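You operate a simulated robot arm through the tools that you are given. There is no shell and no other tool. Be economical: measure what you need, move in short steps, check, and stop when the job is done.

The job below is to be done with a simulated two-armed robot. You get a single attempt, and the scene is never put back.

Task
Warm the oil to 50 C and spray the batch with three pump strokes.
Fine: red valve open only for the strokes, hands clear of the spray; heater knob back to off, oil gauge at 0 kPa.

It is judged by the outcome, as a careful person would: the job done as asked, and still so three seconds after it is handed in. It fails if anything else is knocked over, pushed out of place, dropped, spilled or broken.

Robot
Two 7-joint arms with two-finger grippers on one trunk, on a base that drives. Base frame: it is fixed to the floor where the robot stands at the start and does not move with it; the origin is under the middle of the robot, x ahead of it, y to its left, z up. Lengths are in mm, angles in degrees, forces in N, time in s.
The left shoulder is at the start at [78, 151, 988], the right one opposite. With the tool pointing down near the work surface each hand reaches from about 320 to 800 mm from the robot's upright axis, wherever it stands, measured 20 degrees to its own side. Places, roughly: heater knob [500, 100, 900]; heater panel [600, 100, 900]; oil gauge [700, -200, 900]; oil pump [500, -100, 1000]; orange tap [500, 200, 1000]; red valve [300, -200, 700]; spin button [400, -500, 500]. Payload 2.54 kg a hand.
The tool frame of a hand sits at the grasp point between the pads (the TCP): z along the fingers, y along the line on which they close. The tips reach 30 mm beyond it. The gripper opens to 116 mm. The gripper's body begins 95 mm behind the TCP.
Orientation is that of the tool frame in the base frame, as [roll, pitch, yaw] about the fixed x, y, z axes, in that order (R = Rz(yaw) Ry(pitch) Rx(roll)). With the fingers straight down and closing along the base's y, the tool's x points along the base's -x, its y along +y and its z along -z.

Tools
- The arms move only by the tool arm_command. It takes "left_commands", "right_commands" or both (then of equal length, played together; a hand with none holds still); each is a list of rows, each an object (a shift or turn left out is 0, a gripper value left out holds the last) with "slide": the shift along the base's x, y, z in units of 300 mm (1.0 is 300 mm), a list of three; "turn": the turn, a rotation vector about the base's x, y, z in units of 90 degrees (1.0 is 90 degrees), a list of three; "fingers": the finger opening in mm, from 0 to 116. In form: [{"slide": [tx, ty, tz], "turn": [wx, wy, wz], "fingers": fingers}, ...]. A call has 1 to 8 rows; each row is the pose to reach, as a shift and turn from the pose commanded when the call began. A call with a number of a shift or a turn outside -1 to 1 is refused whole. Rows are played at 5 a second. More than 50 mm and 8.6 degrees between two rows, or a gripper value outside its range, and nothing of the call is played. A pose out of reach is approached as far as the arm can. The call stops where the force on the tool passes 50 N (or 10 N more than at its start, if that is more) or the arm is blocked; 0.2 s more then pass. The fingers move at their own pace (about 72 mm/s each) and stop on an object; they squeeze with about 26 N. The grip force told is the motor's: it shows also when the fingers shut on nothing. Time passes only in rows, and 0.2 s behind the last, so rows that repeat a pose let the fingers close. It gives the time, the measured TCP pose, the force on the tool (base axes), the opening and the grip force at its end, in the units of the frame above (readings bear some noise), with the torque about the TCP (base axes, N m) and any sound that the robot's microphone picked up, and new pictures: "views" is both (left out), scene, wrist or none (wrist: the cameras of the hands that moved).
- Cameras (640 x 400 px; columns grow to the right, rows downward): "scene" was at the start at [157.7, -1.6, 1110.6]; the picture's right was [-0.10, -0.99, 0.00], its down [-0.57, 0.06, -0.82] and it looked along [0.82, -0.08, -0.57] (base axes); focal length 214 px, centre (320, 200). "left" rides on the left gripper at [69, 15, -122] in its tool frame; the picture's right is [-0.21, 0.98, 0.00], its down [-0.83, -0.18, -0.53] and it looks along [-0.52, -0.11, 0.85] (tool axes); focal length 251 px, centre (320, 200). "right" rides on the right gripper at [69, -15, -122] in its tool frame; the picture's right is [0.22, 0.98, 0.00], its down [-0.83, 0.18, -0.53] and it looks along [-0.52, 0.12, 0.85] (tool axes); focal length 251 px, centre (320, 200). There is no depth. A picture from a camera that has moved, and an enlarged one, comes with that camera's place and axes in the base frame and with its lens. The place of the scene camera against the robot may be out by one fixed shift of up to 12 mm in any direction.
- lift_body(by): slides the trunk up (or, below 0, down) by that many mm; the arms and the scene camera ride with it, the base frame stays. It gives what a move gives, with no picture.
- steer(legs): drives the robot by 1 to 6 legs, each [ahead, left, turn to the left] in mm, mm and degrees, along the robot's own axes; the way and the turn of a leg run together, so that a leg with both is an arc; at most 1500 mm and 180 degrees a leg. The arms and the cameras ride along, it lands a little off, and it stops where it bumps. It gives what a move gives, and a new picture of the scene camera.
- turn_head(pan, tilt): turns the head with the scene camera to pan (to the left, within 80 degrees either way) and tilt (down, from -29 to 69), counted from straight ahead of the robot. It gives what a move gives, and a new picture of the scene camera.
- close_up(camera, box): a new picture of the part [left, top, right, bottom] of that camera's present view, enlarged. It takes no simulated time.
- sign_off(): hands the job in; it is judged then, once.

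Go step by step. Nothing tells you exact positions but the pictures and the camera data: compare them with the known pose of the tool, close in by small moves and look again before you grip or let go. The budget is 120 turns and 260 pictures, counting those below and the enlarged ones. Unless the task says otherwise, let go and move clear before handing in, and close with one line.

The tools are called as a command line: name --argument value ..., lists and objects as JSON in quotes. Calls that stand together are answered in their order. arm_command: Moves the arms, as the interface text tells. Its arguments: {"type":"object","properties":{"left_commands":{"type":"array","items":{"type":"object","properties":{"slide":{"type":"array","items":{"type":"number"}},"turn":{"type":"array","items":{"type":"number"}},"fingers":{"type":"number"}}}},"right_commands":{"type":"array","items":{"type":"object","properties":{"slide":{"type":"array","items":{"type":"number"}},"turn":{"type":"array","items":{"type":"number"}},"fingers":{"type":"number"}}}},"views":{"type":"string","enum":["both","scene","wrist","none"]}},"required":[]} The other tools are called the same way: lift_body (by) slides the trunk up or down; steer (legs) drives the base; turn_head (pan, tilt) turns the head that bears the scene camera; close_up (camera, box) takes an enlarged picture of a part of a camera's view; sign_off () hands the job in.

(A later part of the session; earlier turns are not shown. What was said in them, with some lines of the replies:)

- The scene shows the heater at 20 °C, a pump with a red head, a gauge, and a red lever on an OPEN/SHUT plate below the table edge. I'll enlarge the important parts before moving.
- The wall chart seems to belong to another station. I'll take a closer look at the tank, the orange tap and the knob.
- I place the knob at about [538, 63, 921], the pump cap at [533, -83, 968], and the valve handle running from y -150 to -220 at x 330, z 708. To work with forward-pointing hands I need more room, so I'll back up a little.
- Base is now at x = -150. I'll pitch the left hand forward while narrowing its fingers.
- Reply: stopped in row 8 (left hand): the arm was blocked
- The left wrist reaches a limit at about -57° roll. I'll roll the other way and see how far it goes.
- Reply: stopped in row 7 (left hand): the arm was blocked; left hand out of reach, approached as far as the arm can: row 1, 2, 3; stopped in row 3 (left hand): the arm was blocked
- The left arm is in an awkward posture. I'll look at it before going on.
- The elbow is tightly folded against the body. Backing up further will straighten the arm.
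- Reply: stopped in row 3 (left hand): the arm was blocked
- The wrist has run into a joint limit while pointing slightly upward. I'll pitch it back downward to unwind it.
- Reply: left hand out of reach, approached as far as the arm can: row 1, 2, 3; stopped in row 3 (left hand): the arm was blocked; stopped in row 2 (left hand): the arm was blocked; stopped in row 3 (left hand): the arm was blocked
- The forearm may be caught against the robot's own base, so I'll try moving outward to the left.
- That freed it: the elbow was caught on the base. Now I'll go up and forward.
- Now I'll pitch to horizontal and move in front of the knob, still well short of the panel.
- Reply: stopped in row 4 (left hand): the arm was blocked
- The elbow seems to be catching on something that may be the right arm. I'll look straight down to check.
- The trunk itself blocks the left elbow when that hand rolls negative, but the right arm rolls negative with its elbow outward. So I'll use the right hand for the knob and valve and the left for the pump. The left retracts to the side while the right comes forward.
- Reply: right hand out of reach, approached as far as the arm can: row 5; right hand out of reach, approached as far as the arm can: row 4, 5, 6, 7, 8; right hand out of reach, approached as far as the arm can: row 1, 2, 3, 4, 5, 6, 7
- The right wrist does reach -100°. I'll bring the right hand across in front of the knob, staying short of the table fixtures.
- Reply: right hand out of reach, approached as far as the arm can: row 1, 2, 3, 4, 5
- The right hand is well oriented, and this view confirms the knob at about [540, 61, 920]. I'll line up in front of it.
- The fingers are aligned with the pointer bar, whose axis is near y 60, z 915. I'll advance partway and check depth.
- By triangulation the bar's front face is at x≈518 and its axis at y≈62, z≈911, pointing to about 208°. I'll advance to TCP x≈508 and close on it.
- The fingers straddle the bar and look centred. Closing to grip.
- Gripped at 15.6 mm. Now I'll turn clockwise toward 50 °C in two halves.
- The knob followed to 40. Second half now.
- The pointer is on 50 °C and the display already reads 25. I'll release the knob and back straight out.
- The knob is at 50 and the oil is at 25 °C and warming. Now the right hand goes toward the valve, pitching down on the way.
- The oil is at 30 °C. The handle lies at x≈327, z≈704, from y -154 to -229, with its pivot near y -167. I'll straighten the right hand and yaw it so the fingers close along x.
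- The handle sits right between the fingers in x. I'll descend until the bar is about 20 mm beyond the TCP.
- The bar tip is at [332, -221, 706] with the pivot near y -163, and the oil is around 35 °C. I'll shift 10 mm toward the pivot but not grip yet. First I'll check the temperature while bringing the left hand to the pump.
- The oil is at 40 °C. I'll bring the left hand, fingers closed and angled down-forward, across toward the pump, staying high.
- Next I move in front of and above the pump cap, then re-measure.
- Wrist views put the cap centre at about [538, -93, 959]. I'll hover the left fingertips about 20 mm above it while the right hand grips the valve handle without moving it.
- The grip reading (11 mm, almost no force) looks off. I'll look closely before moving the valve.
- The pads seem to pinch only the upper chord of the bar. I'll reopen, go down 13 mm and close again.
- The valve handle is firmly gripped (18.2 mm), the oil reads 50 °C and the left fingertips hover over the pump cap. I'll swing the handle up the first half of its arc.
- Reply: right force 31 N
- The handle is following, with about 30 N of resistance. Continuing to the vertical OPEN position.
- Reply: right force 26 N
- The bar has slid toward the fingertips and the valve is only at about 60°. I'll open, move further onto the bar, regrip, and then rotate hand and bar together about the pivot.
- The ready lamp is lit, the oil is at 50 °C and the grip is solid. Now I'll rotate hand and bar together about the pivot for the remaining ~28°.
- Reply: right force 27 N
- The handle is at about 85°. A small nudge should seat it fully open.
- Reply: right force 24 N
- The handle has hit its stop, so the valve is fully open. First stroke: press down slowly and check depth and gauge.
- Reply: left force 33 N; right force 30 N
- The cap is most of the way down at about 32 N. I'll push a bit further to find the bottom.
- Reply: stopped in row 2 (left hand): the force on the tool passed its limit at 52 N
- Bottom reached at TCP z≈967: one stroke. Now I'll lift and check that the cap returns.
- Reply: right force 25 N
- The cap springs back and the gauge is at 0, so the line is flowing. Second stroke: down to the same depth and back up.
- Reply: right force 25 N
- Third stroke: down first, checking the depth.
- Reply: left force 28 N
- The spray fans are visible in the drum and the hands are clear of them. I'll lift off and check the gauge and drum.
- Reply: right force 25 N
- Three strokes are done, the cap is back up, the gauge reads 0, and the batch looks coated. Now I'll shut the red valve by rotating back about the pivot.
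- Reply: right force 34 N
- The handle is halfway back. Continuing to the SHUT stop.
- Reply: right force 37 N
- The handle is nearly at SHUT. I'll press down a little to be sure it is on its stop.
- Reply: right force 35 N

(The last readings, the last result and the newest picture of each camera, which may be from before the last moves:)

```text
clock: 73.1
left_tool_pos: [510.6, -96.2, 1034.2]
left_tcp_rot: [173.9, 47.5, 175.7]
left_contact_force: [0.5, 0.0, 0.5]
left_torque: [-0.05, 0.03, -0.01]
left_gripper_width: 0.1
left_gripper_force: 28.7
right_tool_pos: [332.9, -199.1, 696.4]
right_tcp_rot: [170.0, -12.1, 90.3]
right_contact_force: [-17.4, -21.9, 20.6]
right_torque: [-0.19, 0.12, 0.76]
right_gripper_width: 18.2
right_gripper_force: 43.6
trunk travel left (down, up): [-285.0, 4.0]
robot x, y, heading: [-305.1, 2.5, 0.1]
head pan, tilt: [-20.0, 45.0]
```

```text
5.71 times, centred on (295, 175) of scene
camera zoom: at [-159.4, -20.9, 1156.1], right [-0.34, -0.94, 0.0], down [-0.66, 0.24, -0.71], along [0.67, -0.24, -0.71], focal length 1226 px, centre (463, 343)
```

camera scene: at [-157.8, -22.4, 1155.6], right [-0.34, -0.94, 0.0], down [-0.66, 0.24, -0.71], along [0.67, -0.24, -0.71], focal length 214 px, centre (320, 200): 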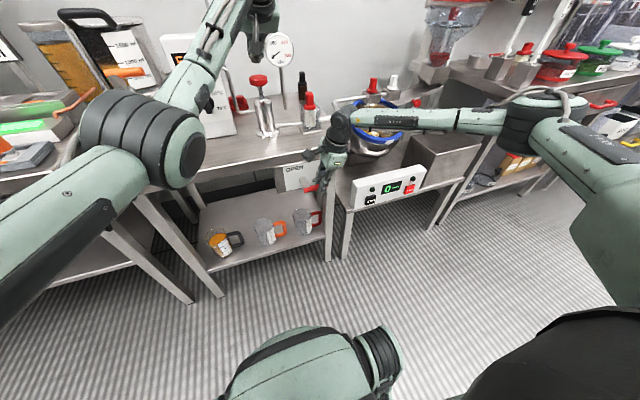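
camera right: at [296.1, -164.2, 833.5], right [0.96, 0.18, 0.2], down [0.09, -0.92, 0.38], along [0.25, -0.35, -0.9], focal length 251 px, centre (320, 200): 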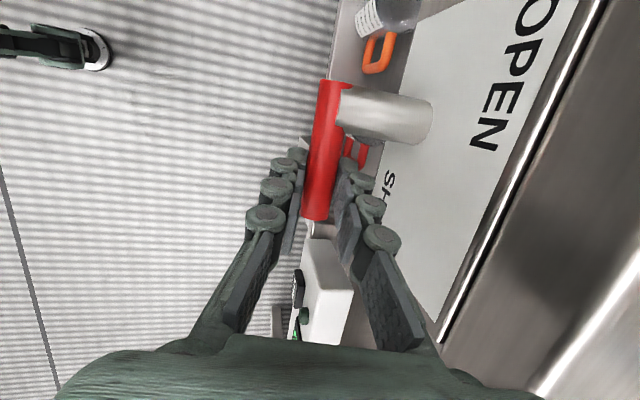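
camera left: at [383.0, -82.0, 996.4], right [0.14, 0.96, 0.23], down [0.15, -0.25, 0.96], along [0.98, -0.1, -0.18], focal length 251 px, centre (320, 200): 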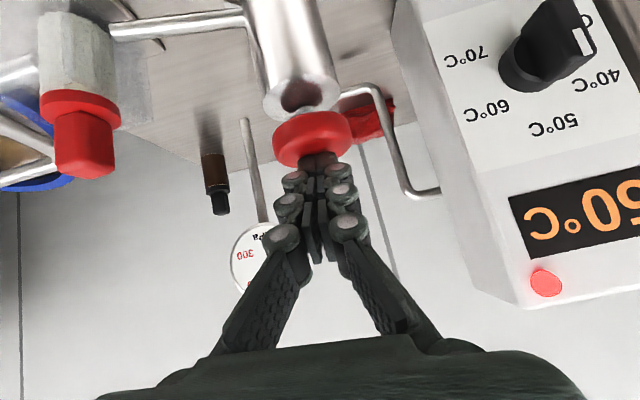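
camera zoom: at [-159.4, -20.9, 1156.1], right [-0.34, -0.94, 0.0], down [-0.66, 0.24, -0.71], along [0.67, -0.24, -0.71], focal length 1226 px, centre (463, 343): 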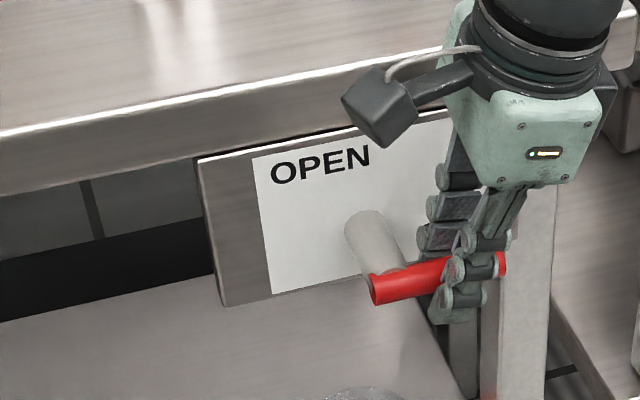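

The handle lies exactly as at the start, so it is SHUT. I'll release it and withdraw upward.

arm_command --right_commands '[{"fingers": 42}, {"fingers": 42}, {"slide": [-0.005, 0, 0.1]}, {"slide": [-0.01, 0, 0.22]}, {"slide": [-0.015, 0, 0.36]}, {"slide": [-0.02, 0, 0.5]}, {"slide": [-0.03, 0, 0.65]}]' --views "both"

close_up --camera "scene" --box '[230, 20, 390, 220]'

```text
clock: 74.7
left_tool_pos: [512.5, -96.6, 1030.9]
left_tcp_rot: [174.0, 47.4, 175.9]
left_contact_force: [-0.5, -0.4, -1.1]
left_torque: [-0.03, -0.01, -0.02]
left_gripper_width: 0.1
left_gripper_force: 28.5
right_tool_pos: [324.8, -200.0, 889.8]
right_tcp_rot: [170.0, -12.0, 90.1]
right_contact_force: [0.2, 0.7, 0.1]
right_torque: [-0.01, 0.01, -0.02]
right_gripper_width: 42.1
right_gripper_force: 0.1
trunk travel left (down, up): [-285.0, 4.0]
robot x, y, heading: [-304.2, -2.8, 0.1]
head pan, tilt: [-20.0, 45.0]
camera scene: at [-157.0, -20.3, 1155.6], right [-0.34, -0.94, 0.0], down [-0.66, 0.24, -0.71], along [0.67, -0.24, -0.71], focal length 214 px, centre (320, 200)
camera right: at [289.1, -156.6, 1019.5], right [0.96, 0.18, 0.21], down [0.09, -0.92, 0.37], along [0.26, -0.34, -0.9], focal length 251 px, centre (320, 200)
```

scene: 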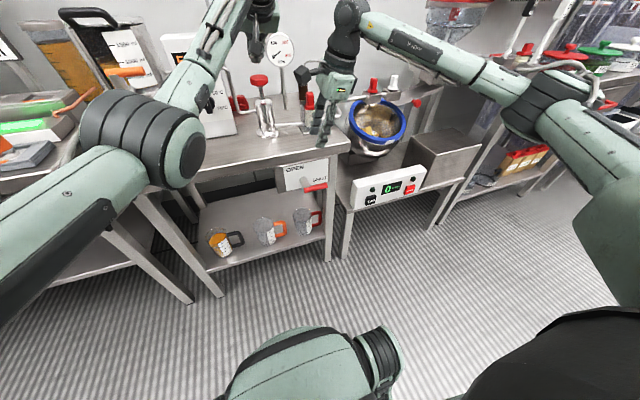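
right: 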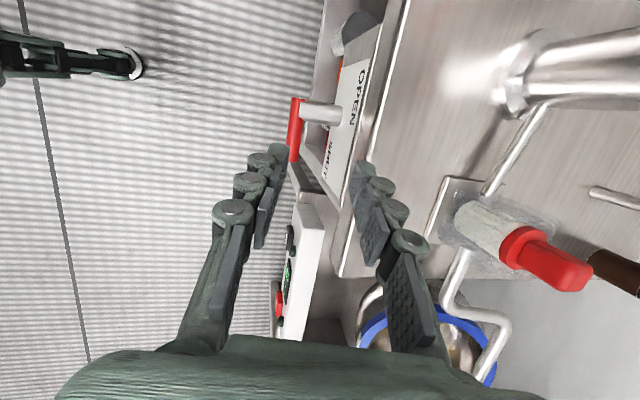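

```text
2.00 times, centred on (310, 120) of scene
camera zoom: at [-157.0, -20.3, 1155.6], right [-0.34, -0.94, 0.0], down [-0.66, 0.24, -0.71], along [0.67, -0.24, -0.71], focal length 429 px, centre (340, 360)
```

zoom: 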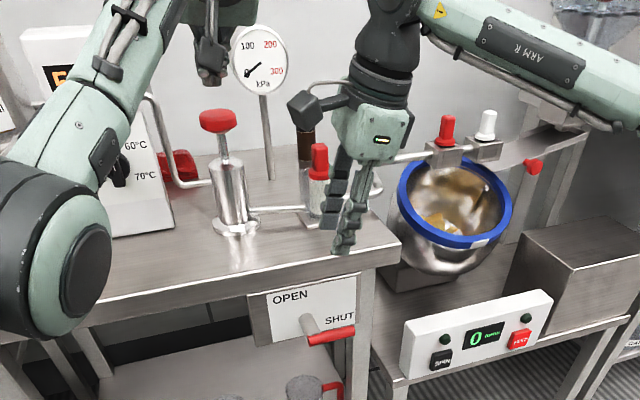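

The valve is shut, the gauge is at 0 and the pump is at rest. Next I retract the left hand and straighten the right so it can turn the knob off.

arm_command --left_commands '[{"slide": [-0.06, 0, 0.12]}, {"slide": [-0.1, 0.05, 0.2]}, {"slide": [-0.2, 0.15, 0.2]}, {"slide": [-0.3, 0.25, 0.2]}, {"slide": [-0.38, 0.38, 0.2]}, {"slide": [-0.44, 0.5, 0.2]}, {"slide": [-0.48, 0.62, 0.2]}, {"slide": [-0.52, 0.75, 0.2]}]' --right_commands '[{"turn": [-0.067, 0.055, 0]}, {"turn": [-0.133, 0.11, 0]}, {"turn": [-0.133, 0.11, 0]}, {"turn": [-0.133, 0.11, 0]}, {"turn": [-0.133, 0.11, 0]}, {"turn": [-0.133, 0.11, 0]}, {"turn": [-0.133, 0.11, 0]}, {"turn": [-0.133, 0.11, 0]}]' --views "none"

arm_command --left_commands '[{"slide": [-0.02, 0.12, 0]}, {"slide": [-0.04, 0.24, 0]}, {"slide": [-0.06, 0.36, 0]}, {"slide": [-0.08, 0.48, 0]}, {"slide": [-0.08, 0.57, 0]}, {"slide": [-0.08, 0.57, 0]}, {"slide": [-0.08, 0.57, 0]}, {"slide": [-0.08, 0.57, 0]}]' --right_commands '[{"turn": [0, 0, 0.09]}, {"turn": [0, 0, 0.18]}, {"turn": [0, 0, 0.27]}, {"turn": [0, 0, 0.36]}, {"turn": [0, 0, 0.45]}, {"turn": [0, 0, 0.54]}, {"turn": [0, 0, 0.63]}, {"turn": [0, 0, 0.72]}]' --views "scene"

```text
clock: 76.5
left_tool_pos: [359.3, 129.7, 1088.1]
left_tcp_rot: [173.9, 47.4, 175.8]
left_contact_force: [0.4, -0.7, -1.1]
left_torque: [-0.03, -0.02, -0.02]
left_gripper_width: 0.0
left_gripper_force: 28.6
right_tool_pos: [323.7, -200.1, 889.1]
right_tcp_rot: [179.9, 0.1, 89.1]
right_contact_force: [-0.6, 0.2, 0.7]
right_torque: [-0.05, -0.06, 0.0]
right_gripper_width: 41.9
right_gripper_force: 0.0
trunk travel left (down, up): [-285.0, 4.0]
robot x, y, heading: [-302.6, 0.2, 0.4]
head pan, tilt: [-20.0, 45.0]
```

```text
clock: 78.3
left_tool_pos: [333.3, 301.0, 1090.7]
left_tcp_rot: [173.9, 47.4, 175.7]
left_contact_force: [-0.1, 0.4, -0.3]
left_torque: [0.0, -0.01, -0.03]
left_gripper_width: 0.0
left_gripper_force: 28.4
left hand out of reach, approached as far as the arm can: row 1, 2, 3
right_tool_pos: [323.4, -200.4, 889.9]
right_tcp_rot: [179.9, 0.2, 154.1]
right_contact_force: [0.7, 1.6, -0.2]
right_torque: [0.0, 0.02, 0.03]
right_gripper_width: 42.1
right_gripper_force: 0.1
trunk travel left (down, up): [-285.0, 4.0]
robot x, y, heading: [-303.0, -0.7, 0.2]
head pan, tilt: [-20.0, 45.0]
camera scene: at [-156.7, -20.5, 1155.5], right [-0.34, -0.94, 0.0], down [-0.66, 0.24, -0.71], along [0.66, -0.24, -0.71], focal length 214 px, centre (320, 200)
```

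scene: 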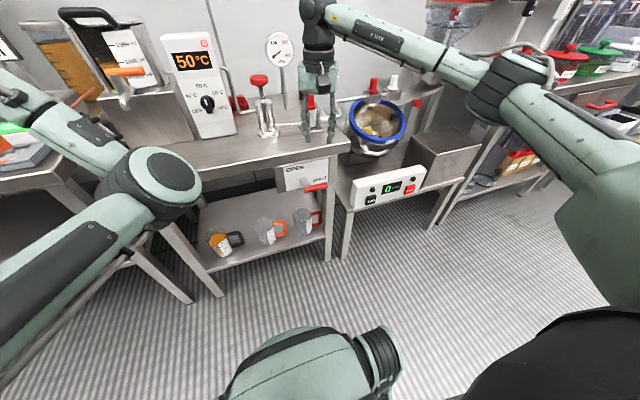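

arm_command --right_commands '[{"turn": [0, 0, 0.09], "fingers": 50}, {"turn": [0, 0, 0.18]}, {"turn": [0, 0, 0.27]}, {"turn": [0, 0, 0.288]}]' --views "none"

arm_command --right_commands '[{"turn": [0, -0.09, 0], "slide": [0.01, 0.1, 0.05]}, {"turn": [0, -0.18, 0], "slide": [0.03, 0.22, 0.08]}, {"turn": [0, -0.27, 0], "slide": [0.05, 0.34, 0.1]}, {"turn": [0, -0.36, 0], "slide": [0.07, 0.46, 0.12]}, {"turn": [0, -0.45, 0], "slide": [0.09, 0.58, 0.12]}, {"turn": [0, -0.54, 0], "slide": [0.1, 0.7, 0.11]}, {"turn": [0, -0.63, 0], "slide": [0.11, 0.8, 0.1]}, {"turn": [0, -0.72, 0], "slide": [0.12, 0.87, 0.09]}]' --views "none"

arm_command --right_commands '[{"turn": [0, -0.09, 0]}, {"turn": [0, -0.18, 0]}, {"turn": [0, -0.28, 0]}, {"turn": [0, -0.28, 0]}]' --views "both"

```text
clock: 79.3
left_tool_pos: [331.9, 300.7, 1090.0]
left_tcp_rot: [174.0, 47.4, 175.8]
left_contact_force: [-0.3, -0.5, 0.8]
left_torque: [-0.04, 0.02, -0.01]
left_gripper_width: 0.1
left_gripper_force: 28.2
right_tool_pos: [324.2, -200.0, 889.4]
right_tcp_rot: [179.9, 0.1, 179.9]
right_contact_force: [0.0, 0.0, -0.1]
right_torque: [0.01, 0.0, 0.01]
right_gripper_width: 50.0
right_gripper_force: 0.0
trunk travel left (down, up): [-285.0, 4.0]
robot x, y, heading: [-303.8, -1.3, 0.1]
head pan, tilt: [-20.0, 45.0]
```

```text
clock: 81.1
left_tool_pos: [331.5, 306.4, 1081.8]
left_tcp_rot: [174.0, 46.4, 176.4]
left_contact_force: [0.3, 0.0, 0.1]
left_torque: [-0.02, -0.01, 0.01]
left_gripper_width: 0.1
left_gripper_force: 28.7
right_tool_pos: [367.0, 55.0, 931.1]
right_tcp_rot: [176.7, 65.9, 176.0]
right_contact_force: [0.5, -0.6, 0.0]
right_torque: [0.0, 0.0, 0.02]
right_gripper_width: 50.1
right_gripper_force: 0.1
trunk travel left (down, up): [-285.0, 4.0]
robot x, y, heading: [-301.1, 1.1, 0.0]
head pan, tilt: [-20.0, 45.0]
```

```text
refused: row 3 steps farther than a row can; nothing moved
```

The left hand shifted a few millimetres and the right is off its target, so the arms may be touching. I'll look.

turn_head --pan 10 --tilt 50

```text
clock: 82.0
left_tool_pos: [332.7, 305.9, 1083.6]
left_tcp_rot: [173.7, 46.6, 176.2]
left_contact_force: [-0.4, -0.3, 0.4]
left_torque: [-0.02, 0.02, 0.01]
left_gripper_width: 0.0
left_gripper_force: 28.6
right_tool_pos: [366.9, 52.8, 930.9]
right_tcp_rot: [177.0, 65.8, 176.2]
right_contact_force: [-0.2, 0.5, -1.0]
right_torque: [-0.02, 0.0, -0.04]
right_gripper_width: 50.2
right_gripper_force: 0.1
trunk travel left (down, up): [-285.0, 4.0]
robot x, y, heading: [-302.1, 0.7, 0.1]
head pan, tilt: [10.0, 50.0]
camera scene: at [-157.3, 20.6, 1148.6], right [0.17, -0.98, 0.0], down [-0.75, -0.13, -0.64], along [0.63, 0.11, -0.77], focal length 214 px, centre (320, 200)
```

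scene: 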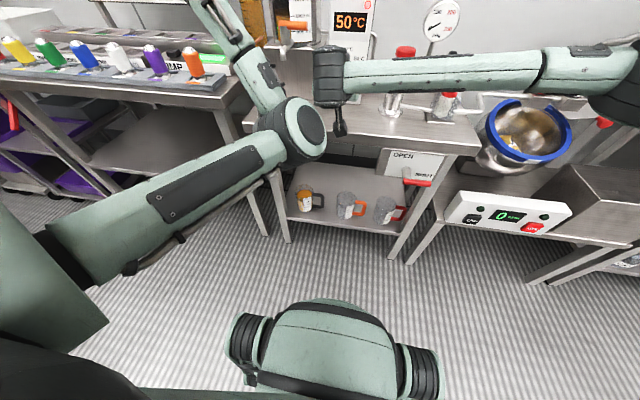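

They are touching lightly: the left elbow is beside the right wrist. I'll pull the left arm back and out.

arm_command --left_commands '[{"slide": [-0.08, 0.06, 0]}, {"slide": [-0.18, 0.12, 0]}, {"slide": [-0.28, 0.18, -0.03]}, {"slide": [-0.38, 0.24, -0.08]}, {"slide": [-0.46, 0.3, -0.14]}, {"slide": [-0.52, 0.36, -0.2]}]' --views "scene"

```text
clock: 83.1
left_tool_pos: [229.6, 387.6, 1039.1]
left_tcp_rot: [174.4, 44.0, 174.8]
left_contact_force: [-0.2, -0.4, 0.0]
left_torque: [-0.01, 0.01, -0.01]
left_gripper_width: 0.3
left_gripper_force: 28.6
left hand out of reach, approached as far as the arm can: row 2, 3, 4, 5
right_tool_pos: [376.5, 73.3, 1029.5]
right_tcp_rot: [146.4, 65.8, 147.4]
right_contact_force: [0.2, -0.9, 0.2]
right_torque: [0.0, -0.04, 0.04]
right_gripper_width: 50.3
right_gripper_force: 0.0
trunk travel left (down, up): [-285.0, 4.0]
robot x, y, heading: [-302.1, -0.6, 0.4]
head pan, tilt: [10.0, 50.0]
stopped in row 5 (right hand): the arm was blocked; the commanded pose is now the measured one
camera scene: at [-157.6, 20.6, 1148.7], right [0.17, -0.98, 0.0], down [-0.75, -0.13, -0.64], along [0.63, 0.11, -0.77], focal length 214 px, centre (320, 200)
```

scene: 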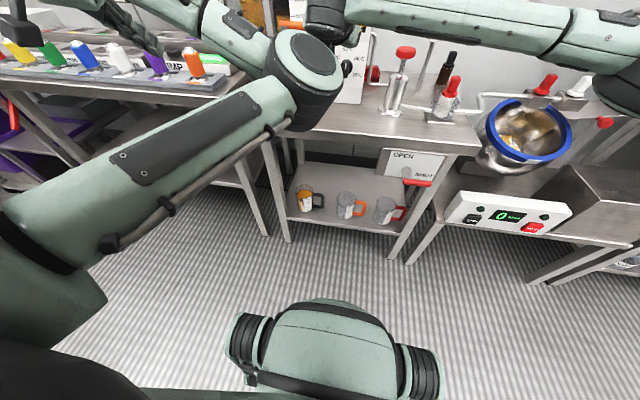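

The left elbow pushed the right wrist up. I'll move the right arm back to the right first to separate them.

arm_command --right_commands '[{"slide": [0, -0.1, 0.03]}, {"slide": [-0.03, -0.22, 0.06]}, {"slide": [-0.06, -0.35, 0.08]}, {"slide": [-0.1, -0.5, 0.08]}, {"slide": [-0.12, -0.65, 0.08]}, {"slide": [-0.15, -0.8, 0.08]}]' --views "scene"

```text
clock: 84.5
left_tool_pos: [228.8, 387.2, 1039.8]
left_tcp_rot: [174.2, 44.1, 174.8]
left_contact_force: [0.0, -0.2, 0.7]
left_torque: [-0.03, 0.03, 0.0]
left_gripper_width: 0.0
left_gripper_force: 28.4
right_tool_pos: [331.0, -169.2, 1050.2]
right_tcp_rot: [146.4, 65.8, 147.4]
right_contact_force: [-0.2, -0.2, 0.8]
right_torque: [0.01, -0.02, -0.01]
right_gripper_width: 50.2
right_gripper_force: 0.1
trunk travel left (down, up): [-285.0, 4.0]
robot x, y, heading: [-307.5, -1.7, 0.1]
head pan, tilt: [10.0, 50.0]
camera scene: at [-157.6, 20.1, 1148.7], right [0.17, -0.98, 0.0], down [-0.75, -0.13, -0.64], along [0.63, 0.11, -0.77], focal length 214 px, centre (320, 200)
```

scene: 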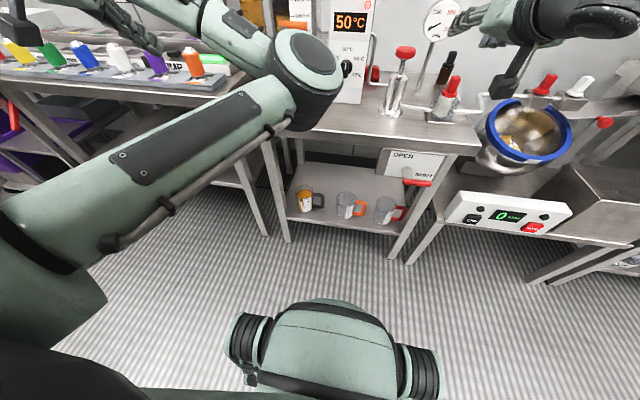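

Separated. Now I'll swing the left arm out to the robot's left, where there is free floor, so its elbow clears the middle.

arm_command --left_commands '[{"slide": [-0.07, 0.07, 0]}, {"slide": [-0.15, 0.15, 0]}, {"slide": [-0.23, 0.23, 0]}, {"slide": [-0.31, 0.31, 0]}, {"slide": [-0.4, 0.39, 0]}, {"slide": [-0.48, 0.47, 0]}, {"slide": [-0.55, 0.53, 0]}, {"slide": [-0.6, 0.58, 0]}]' --views "scene"

```text
clock: 86.3
left_tool_pos: [48.0, 562.1, 1039.5]
left_tcp_rot: [174.4, 44.2, 174.9]
left_contact_force: [0.6, -0.4, -0.4]
left_torque: [-0.02, -0.01, -0.01]
left_gripper_width: 0.2
left_gripper_force: 28.2
right_tool_pos: [331.2, -169.0, 1050.6]
right_tcp_rot: [146.4, 65.9, 147.4]
right_contact_force: [-0.3, -0.2, -0.4]
right_torque: [0.01, 0.0, 0.02]
right_gripper_width: 50.1
right_gripper_force: 0.1
trunk travel left (down, up): [-285.0, 4.0]
robot x, y, heading: [-303.5, -1.1, 0.3]
head pan, tilt: [10.0, 50.0]
camera scene: at [-157.5, 20.9, 1148.7], right [0.17, -0.98, 0.0], down [-0.75, -0.13, -0.64], along [0.63, 0.11, -0.77], focal length 214 px, centre (320, 200)
```

scene: 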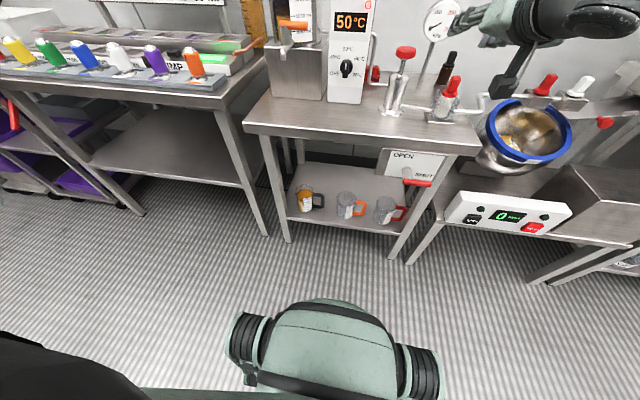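

The left arm is well clear. The right hand returns to the front of the knob, levelling as it goes.

arm_command --right_commands '[{"turn": [0, -0.07, 0], "slide": [0.01, 0.1, -0.03]}, {"turn": [0, -0.14, 0], "slide": [0.02, 0.2, -0.08]}, {"turn": [0, -0.222, 0], "slide": [0.03, 0.3, -0.14]}, {"turn": [0, -0.222, 0], "slide": [0.05, 0.4, -0.2]}, {"turn": [0, -0.222, 0], "slide": [0.06, 0.5, -0.26]}, {"turn": [0, -0.222, 0], "slide": [0.07, 0.6, -0.33]}, {"turn": [0, -0.222, 0], "slide": [0.08, 0.69, -0.4]}, {"turn": [0, -0.222, 0], "slide": [0.09, 0.766, -0.45]}]' --views "none"

arm_command --right_commands '[{"turn": [-0.07, 0, -0.018]}, {"turn": [-0.14, 0, -0.035]}, {"turn": [-0.14, 0, -0.035]}]' --views "both"

```text
clock: 88.1
left_tool_pos: [48.1, 562.8, 1039.8]
left_tcp_rot: [174.3, 44.1, 174.9]
left_contact_force: [-0.1, 0.1, -0.6]
left_torque: [0.02, -0.02, -0.01]
left_gripper_width: 0.0
left_gripper_force: 29.1
right_tool_pos: [356.5, 61.1, 919.3]
right_tcp_rot: [89.8, 77.1, 93.0]
right_contact_force: [0.3, 0.3, -0.3]
right_torque: [0.0, 0.0, -0.02]
right_gripper_width: 50.0
right_gripper_force: 0.0
right hand out of reach, approached as far as the arm can: row 2, 3, 4
trunk travel left (down, up): [-285.0, 4.0]
robot x, y, heading: [-305.5, 4.5, 0.2]
head pan, tilt: [10.0, 50.0]
```

```text
clock: 88.9
left_tool_pos: [47.9, 562.4, 1040.7]
left_tcp_rot: [174.3, 44.1, 174.8]
left_contact_force: [-0.2, -0.2, 0.4]
left_torque: [0.05, -0.01, 0.03]
left_gripper_width: 0.0
left_gripper_force: 28.8
right_tool_pos: [358.8, 62.2, 918.7]
right_tcp_rot: [162.1, 89.7, 162.1]
right_contact_force: [-0.1, -0.5, 1.3]
right_torque: [0.01, 0.05, 0.0]
right_gripper_width: 49.8
right_gripper_force: 0.1
trunk travel left (down, up): [-285.0, 4.0]
robot x, y, heading: [-302.9, 1.0, -0.0]
head pan, tilt: [10.0, 50.0]
camera scene: at [-157.3, 20.6, 1148.6], right [0.17, -0.98, 0.0], down [-0.75, -0.13, -0.64], along [0.63, 0.11, -0.77], focal length 214 px, centre (320, 200)
camera right: at [236.6, 47.8, 850.2], right [0.0, 0.98, -0.21], down [-0.53, 0.18, 0.83], along [0.85, 0.11, 0.52], focal length 251 px, centre (320, 200)
```

scene: 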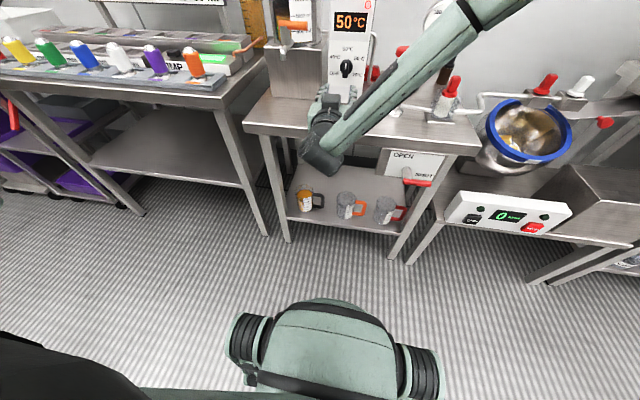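
right: 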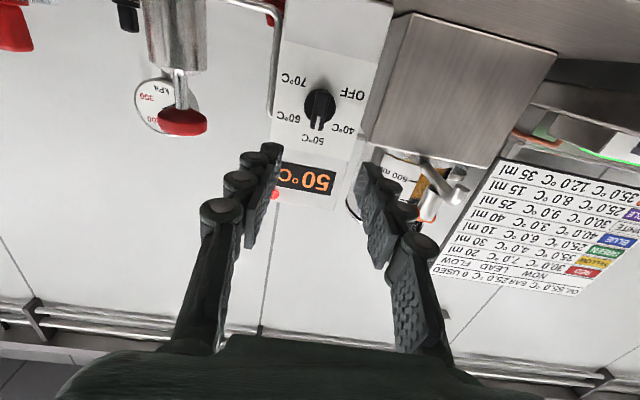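

The pose matches the one from which I released the knob. I'll advance and re-grip.

arm_command --right_commands '[{"slide": [0.12, -0.003, -0.019]}, {"slide": [0.24, -0.003, -0.019]}, {"slide": [0.36, -0.003, -0.019]}, {"slide": [0.45, -0.003, -0.019]}, {"slide": [0.494, -0.003, -0.019]}, {"slide": [0.494, -0.003, -0.019]}]' --views "none"

close_up --camera "right" --box '[220, 60, 440, 260]'

```text
clock: 90.3
left_tool_pos: [47.9, 561.7, 1040.1]
left_tcp_rot: [174.4, 44.1, 174.9]
left_contact_force: [0.2, -0.9, 0.4]
left_torque: [-0.03, -0.01, -0.02]
left_gripper_width: 0.0
left_gripper_force: 28.5
right_tool_pos: [509.5, 62.2, 912.4]
right_tcp_rot: [152.6, 89.6, 152.5]
right_contact_force: [0.5, -0.3, -0.3]
right_torque: [0.01, 0.0, 0.03]
right_gripper_width: 50.0
right_gripper_force: 0.0
trunk travel left (down, up): [-285.0, 4.0]
robot x, y, heading: [-301.4, -1.7, -0.2]
head pan, tilt: [10.0, 50.0]
```

```text
2.00 times, centred on (330, 160) of right
camera zoom: at [386.2, 47.8, 844.7], right [0.0, 0.98, -0.21], down [-0.53, 0.18, 0.83], along [0.85, 0.11, 0.52], focal length 503 px, centre (300, 280)
```

zoom: 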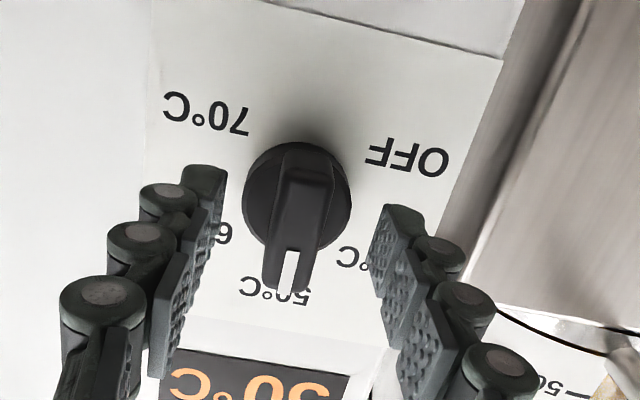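

Well aligned with the bar. Gripping, then turning counter-clockwise toward OFF.

arm_command --right_commands '[{"fingers": 30}, {"fingers": 15}, {"fingers": 5}, {"fingers": 5}]' --views "none"

arm_command --right_commands '[{"turn": [-0.083, 0, 0]}, {"turn": [-0.167, 0, 0]}, {"turn": [-0.25, 0, 0]}, {"turn": [-0.333, 0, 0]}, {"turn": [-0.417, 0, 0]}, {"turn": [-0.5, 0, 0]}, {"turn": [-0.583, 0, 0]}, {"turn": [-0.667, 0, 0]}]' --views "both"

```text
clock: 91.3
left_tool_pos: [49.1, 561.3, 1040.4]
left_tcp_rot: [174.2, 44.1, 174.8]
left_contact_force: [1.0, 0.6, 0.0]
left_torque: [-0.01, 0.02, 0.0]
left_gripper_width: 0.0
left_gripper_force: 28.1
right_tool_pos: [509.5, 61.3, 913.2]
right_tcp_rot: [149.1, 89.6, 149.1]
right_contact_force: [-0.5, -5.0, -0.7]
right_torque: [-0.01, -0.05, -0.15]
right_gripper_width: 15.6
right_gripper_force: 41.1
trunk travel left (down, up): [-285.0, 4.0]
robot x, y, heading: [-304.1, -2.4, 0.1]
head pan, tilt: [10.0, 50.0]
```

```text
clock: 93.1
left_tool_pos: [48.0, 560.1, 1041.5]
left_tcp_rot: [174.2, 44.1, 174.9]
left_contact_force: [0.4, 0.4, 0.1]
left_torque: [0.01, 0.03, -0.01]
left_gripper_width: 0.0
left_gripper_force: 28.6
right_tool_pos: [508.2, 60.6, 912.1]
right_tcp_rot: [-90.3, 30.1, -90.5]
right_contact_force: [0.6, -11.6, -1.3]
right_torque: [-0.03, -0.47, 0.4]
right_gripper_width: 15.6
right_gripper_force: 41.4
trunk travel left (down, up): [-285.0, 4.0]
robot x, y, heading: [-305.4, 3.4, 0.1]
head pan, tilt: [10.0, 50.0]
camera scene: at [-157.4, 19.4, 1148.7], right [0.17, -0.98, 0.0], down [-0.75, -0.13, -0.64], along [0.63, 0.11, -0.77], focal length 214 px, centre (320, 200)
camera right: at [386.0, -4.9, 891.9], right [0.0, 0.3, -0.95], down [-0.53, 0.81, 0.26], along [0.85, 0.5, 0.16], focal length 251 px, centre (320, 200)
```

scene: 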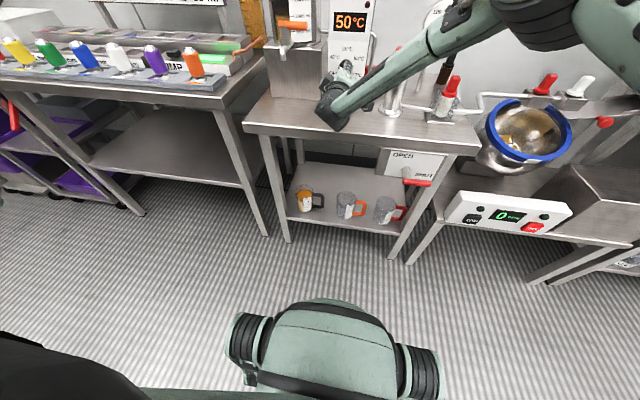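
right: 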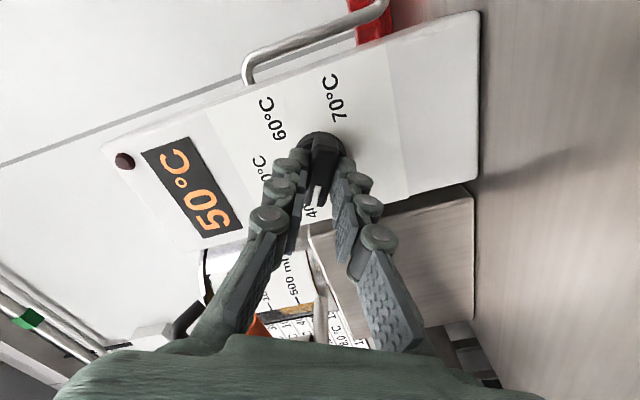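

arm_command --right_commands '[{"turn": [-0.083, 0, 0]}, {"turn": [-0.167, 0, 0]}, {"turn": [-0.25, 0, 0]}, {"turn": [-0.333, 0, 0]}, {"turn": [-0.417, 0, 0]}, {"turn": [-0.5, 0, 0]}, {"turn": [-0.583, 0, 0]}, {"turn": [-0.66, 0, 0]}]' --views "both"

close_up --camera "right" --box '[220, 80, 440, 220]'

```text
clock: 94.9
left_tool_pos: [47.7, 561.7, 1040.1]
left_tcp_rot: [174.3, 44.2, 174.8]
left_contact_force: [0.4, 0.0, -0.9]
left_torque: [0.0, -0.04, 0.0]
left_gripper_width: 0.0
left_gripper_force: 28.6
right_tool_pos: [508.3, 60.0, 912.2]
right_tcp_rot: [-89.8, -29.2, -90.5]
right_contact_force: [-0.2, -14.4, -0.3]
right_torque: [-0.03, -0.56, -1.32]
right_gripper_width: 15.6
right_gripper_force: 41.3
trunk travel left (down, up): [-285.0, 4.0]
robot x, y, heading: [-301.5, 1.5, 0.2]
head pan, tilt: [10.0, 50.0]
camera scene: at [-157.4, 19.4, 1148.6], right [0.17, -0.98, 0.0], down [-0.75, -0.13, -0.64], along [0.63, 0.11, -0.77], focal length 214 px, centre (320, 200)
camera right: at [386.1, 9.5, 960.0], right [0.0, -0.67, -0.75], down [-0.53, 0.63, -0.56], along [0.85, 0.39, -0.35], focal length 251 px, centre (320, 200)
```

scene: 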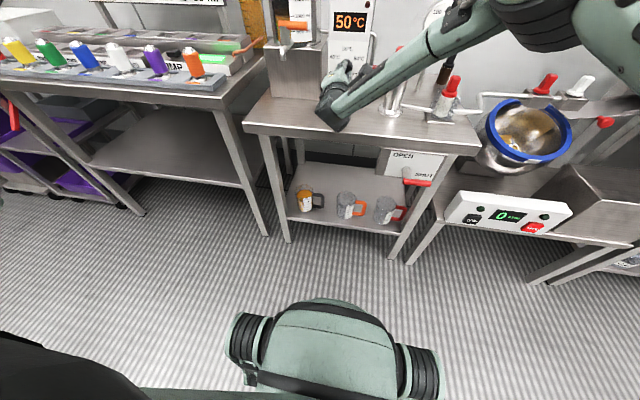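
right: 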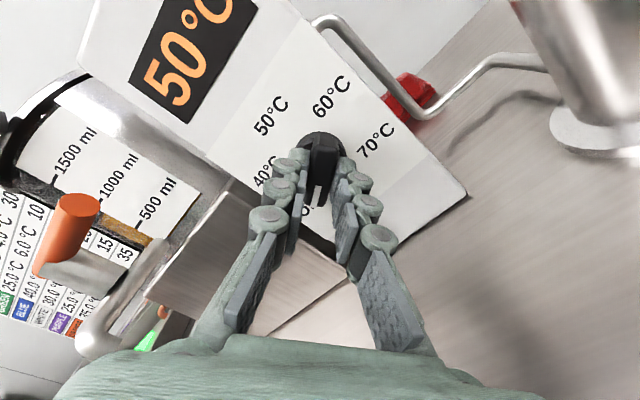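

```text
2.86 times, centred on (330, 150) of right
camera zoom: at [386.1, 9.5, 960.0], right [0.0, -0.67, -0.75], down [-0.53, 0.63, -0.56], along [0.85, 0.39, -0.35], focal length 718 px, centre (291, 343)
```

zoom: 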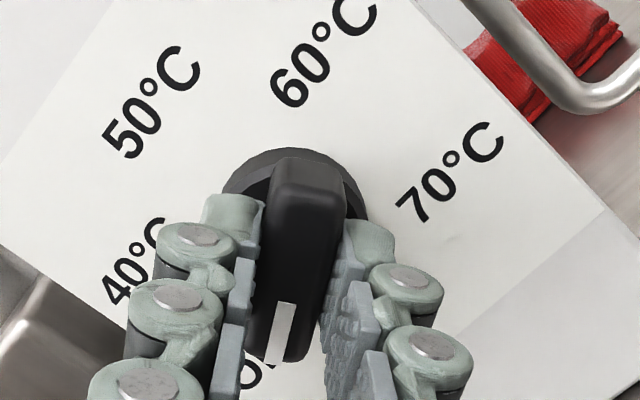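

The pointer is back at OFF, with φ the same as when it was first gripped. I'll release and back straight out.

arm_command --right_commands '[{"fingers": 50}, {"fingers": 50}, {"slide": [-0.12, 0, 0]}, {"slide": [-0.25, 0, 0]}, {"slide": [-0.38, 0, 0]}, {"slide": [-0.5, 0, 0.02]}]' --views "none"

close_up --camera "right" --box '[200, 40, 480, 240]'

arm_command --right_commands '[{"slide": [-0.02, -0.13, 0.06]}, {"slide": [-0.04, -0.26, 0.12]}, {"slide": [-0.06, -0.39, 0.18]}, {"slide": [-0.08, -0.52, 0.24]}, {"slide": [-0.1, -0.65, 0.3]}, {"slide": [-0.12, -0.78, 0.36]}, {"slide": [-0.14, -0.9, 0.4]}]' --views "none"

turn_head --pan -5 --tilt 35

```text
clock: 96.3
left_tool_pos: [47.0, 562.2, 1040.1]
left_tcp_rot: [174.3, 44.0, 174.9]
left_contact_force: [0.1, 0.6, -0.1]
left_torque: [0.0, 0.01, 0.02]
left_gripper_width: 0.0
left_gripper_force: 28.5
right_tool_pos: [356.0, 62.9, 919.4]
right_tcp_rot: [-89.6, -29.2, -90.5]
right_contact_force: [-0.4, -0.1, -0.1]
right_torque: [-0.01, -0.01, 0.01]
right_gripper_width: 50.0
right_gripper_force: 0.0
trunk travel left (down, up): [-285.0, 4.0]
robot x, y, heading: [-300.5, 0.5, 0.2]
head pan, tilt: [10.0, 50.0]
```

```text
2.00 times, centred on (340, 140) of right
camera zoom: at [234.1, 11.2, 966.8], right [0.0, -0.66, -0.75], down [-0.53, 0.64, -0.56], along [0.85, 0.39, -0.35], focal length 503 px, centre (280, 320)
```

zoom: 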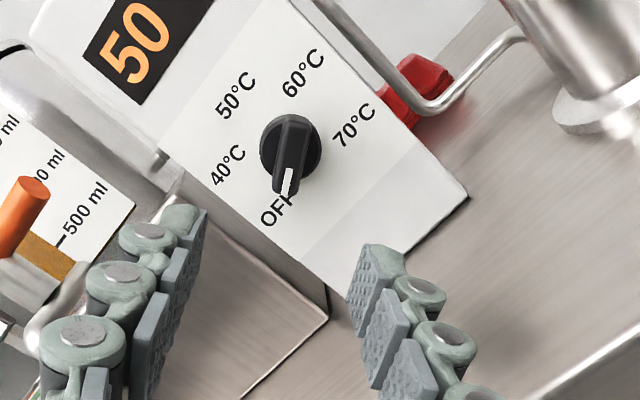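

```text
clock: 97.9
left_tool_pos: [47.5, 559.8, 1042.6]
left_tcp_rot: [174.1, 44.1, 174.7]
left_contact_force: [-0.9, -0.3, -0.4]
left_torque: [0.04, 0.04, 0.03]
left_gripper_width: 0.0
left_gripper_force: 28.8
right_tool_pos: [305.7, -169.1, 1084.7]
right_tcp_rot: [-91.7, -29.2, -90.9]
right_contact_force: [0.3, -0.1, -0.4]
right_torque: [-0.02, -0.02, 0.09]
right_gripper_width: 50.2
right_gripper_force: 0.1
right hand out of reach, approached as far as the arm can: row 4, 5, 6, 7
trunk travel left (down, up): [-285.0, 4.0]
robot x, y, heading: [-302.5, -1.4, 0.2]
head pan, tilt: [10.0, 50.0]
```

```text
clock: 98.7
left_tool_pos: [47.2, 562.2, 1039.5]
left_tcp_rot: [174.3, 44.1, 174.8]
left_contact_force: [0.6, 0.3, -0.1]
left_torque: [0.02, -0.02, 0.02]
left_gripper_width: 0.3
left_gripper_force: 29.1
right_tool_pos: [308.4, -166.8, 1084.1]
right_tcp_rot: [-91.7, -29.2, -90.9]
right_contact_force: [-0.5, -0.3, 0.1]
right_torque: [0.02, 0.03, -0.02]
right_gripper_width: 50.0
right_gripper_force: 0.1
trunk travel left (down, up): [-285.0, 4.0]
robot x, y, heading: [-301.2, 1.9, -0.0]
head pan, tilt: [-5.0, 35.0]
camera scene: at [-145.4, -0.4, 1170.3], right [-0.09, -1.0, 0.0], down [-0.57, 0.05, -0.82], along [0.82, -0.07, -0.57], focal length 214 px, centre (320, 200)
```

scene: 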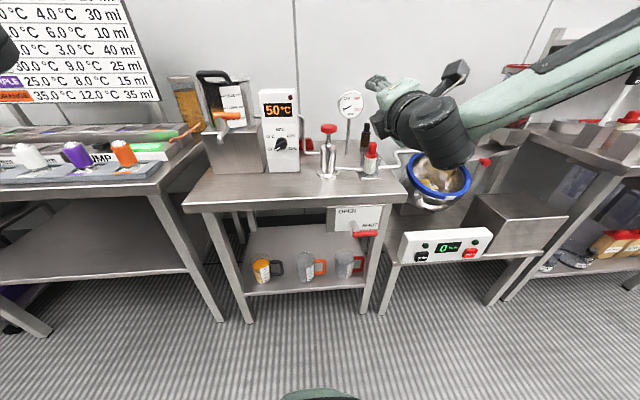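

close_up --camera "scene" --box '[240, 70, 480, 250]'

close_up --camera "scene" --box '[330, 85, 380, 125]'

close_up --camera "scene" --box '[160, 60, 250, 180]'

```text
2.22 times, centred on (360, 160) of scene
camera zoom: at [-145.4, -0.4, 1170.3], right [-0.09, -1.0, 0.0], down [-0.57, 0.05, -0.82], along [0.82, -0.07, -0.57], focal length 477 px, centre (231, 289)
```

zoom: 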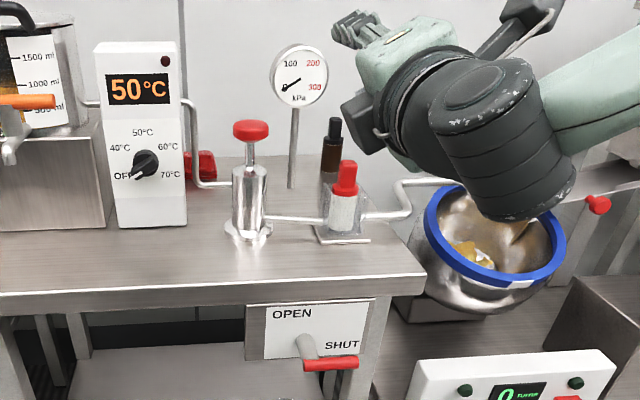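

```text
10.00 times, centred on (355, 105) of scene
camera zoom: at [-145.4, -0.4, 1170.3], right [-0.09, -1.0, 0.0], down [-0.57, 0.05, -0.82], along [0.82, -0.07, -0.57], focal length 2145 px, centre (-30, 1150)
```

zoom: 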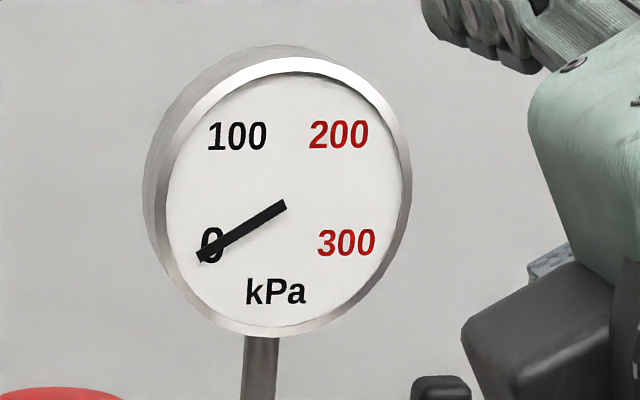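

```text
3.33 times, centred on (205, 120) of scene
camera zoom: at [-145.4, -0.4, 1170.3], right [-0.09, -1.0, 0.0], down [-0.57, 0.05, -0.82], along [0.82, -0.07, -0.57], focal length 715 px, centre (703, 467)
```

zoom: 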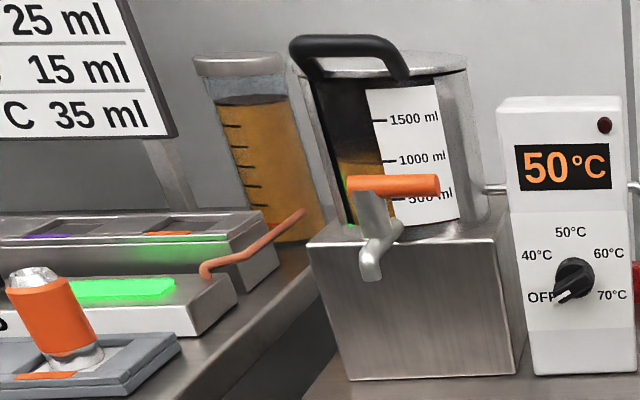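

The knob is at OFF, the valve is shut, the gauge reads 0 kPa, the pump is at rest, both hands are clear and nothing looks disturbed. Handing in.

sign_off

```text
The job is handed in.
```

I warmed the oil to 50 °C and gave the batch three full pump strokes with the red valve open. I saw the spray itself only on the third stroke, not in the pictures from the first two. The red valve is shut again, the heater knob is at off, the oil gauge reads 0 kPa and both hands are clear.
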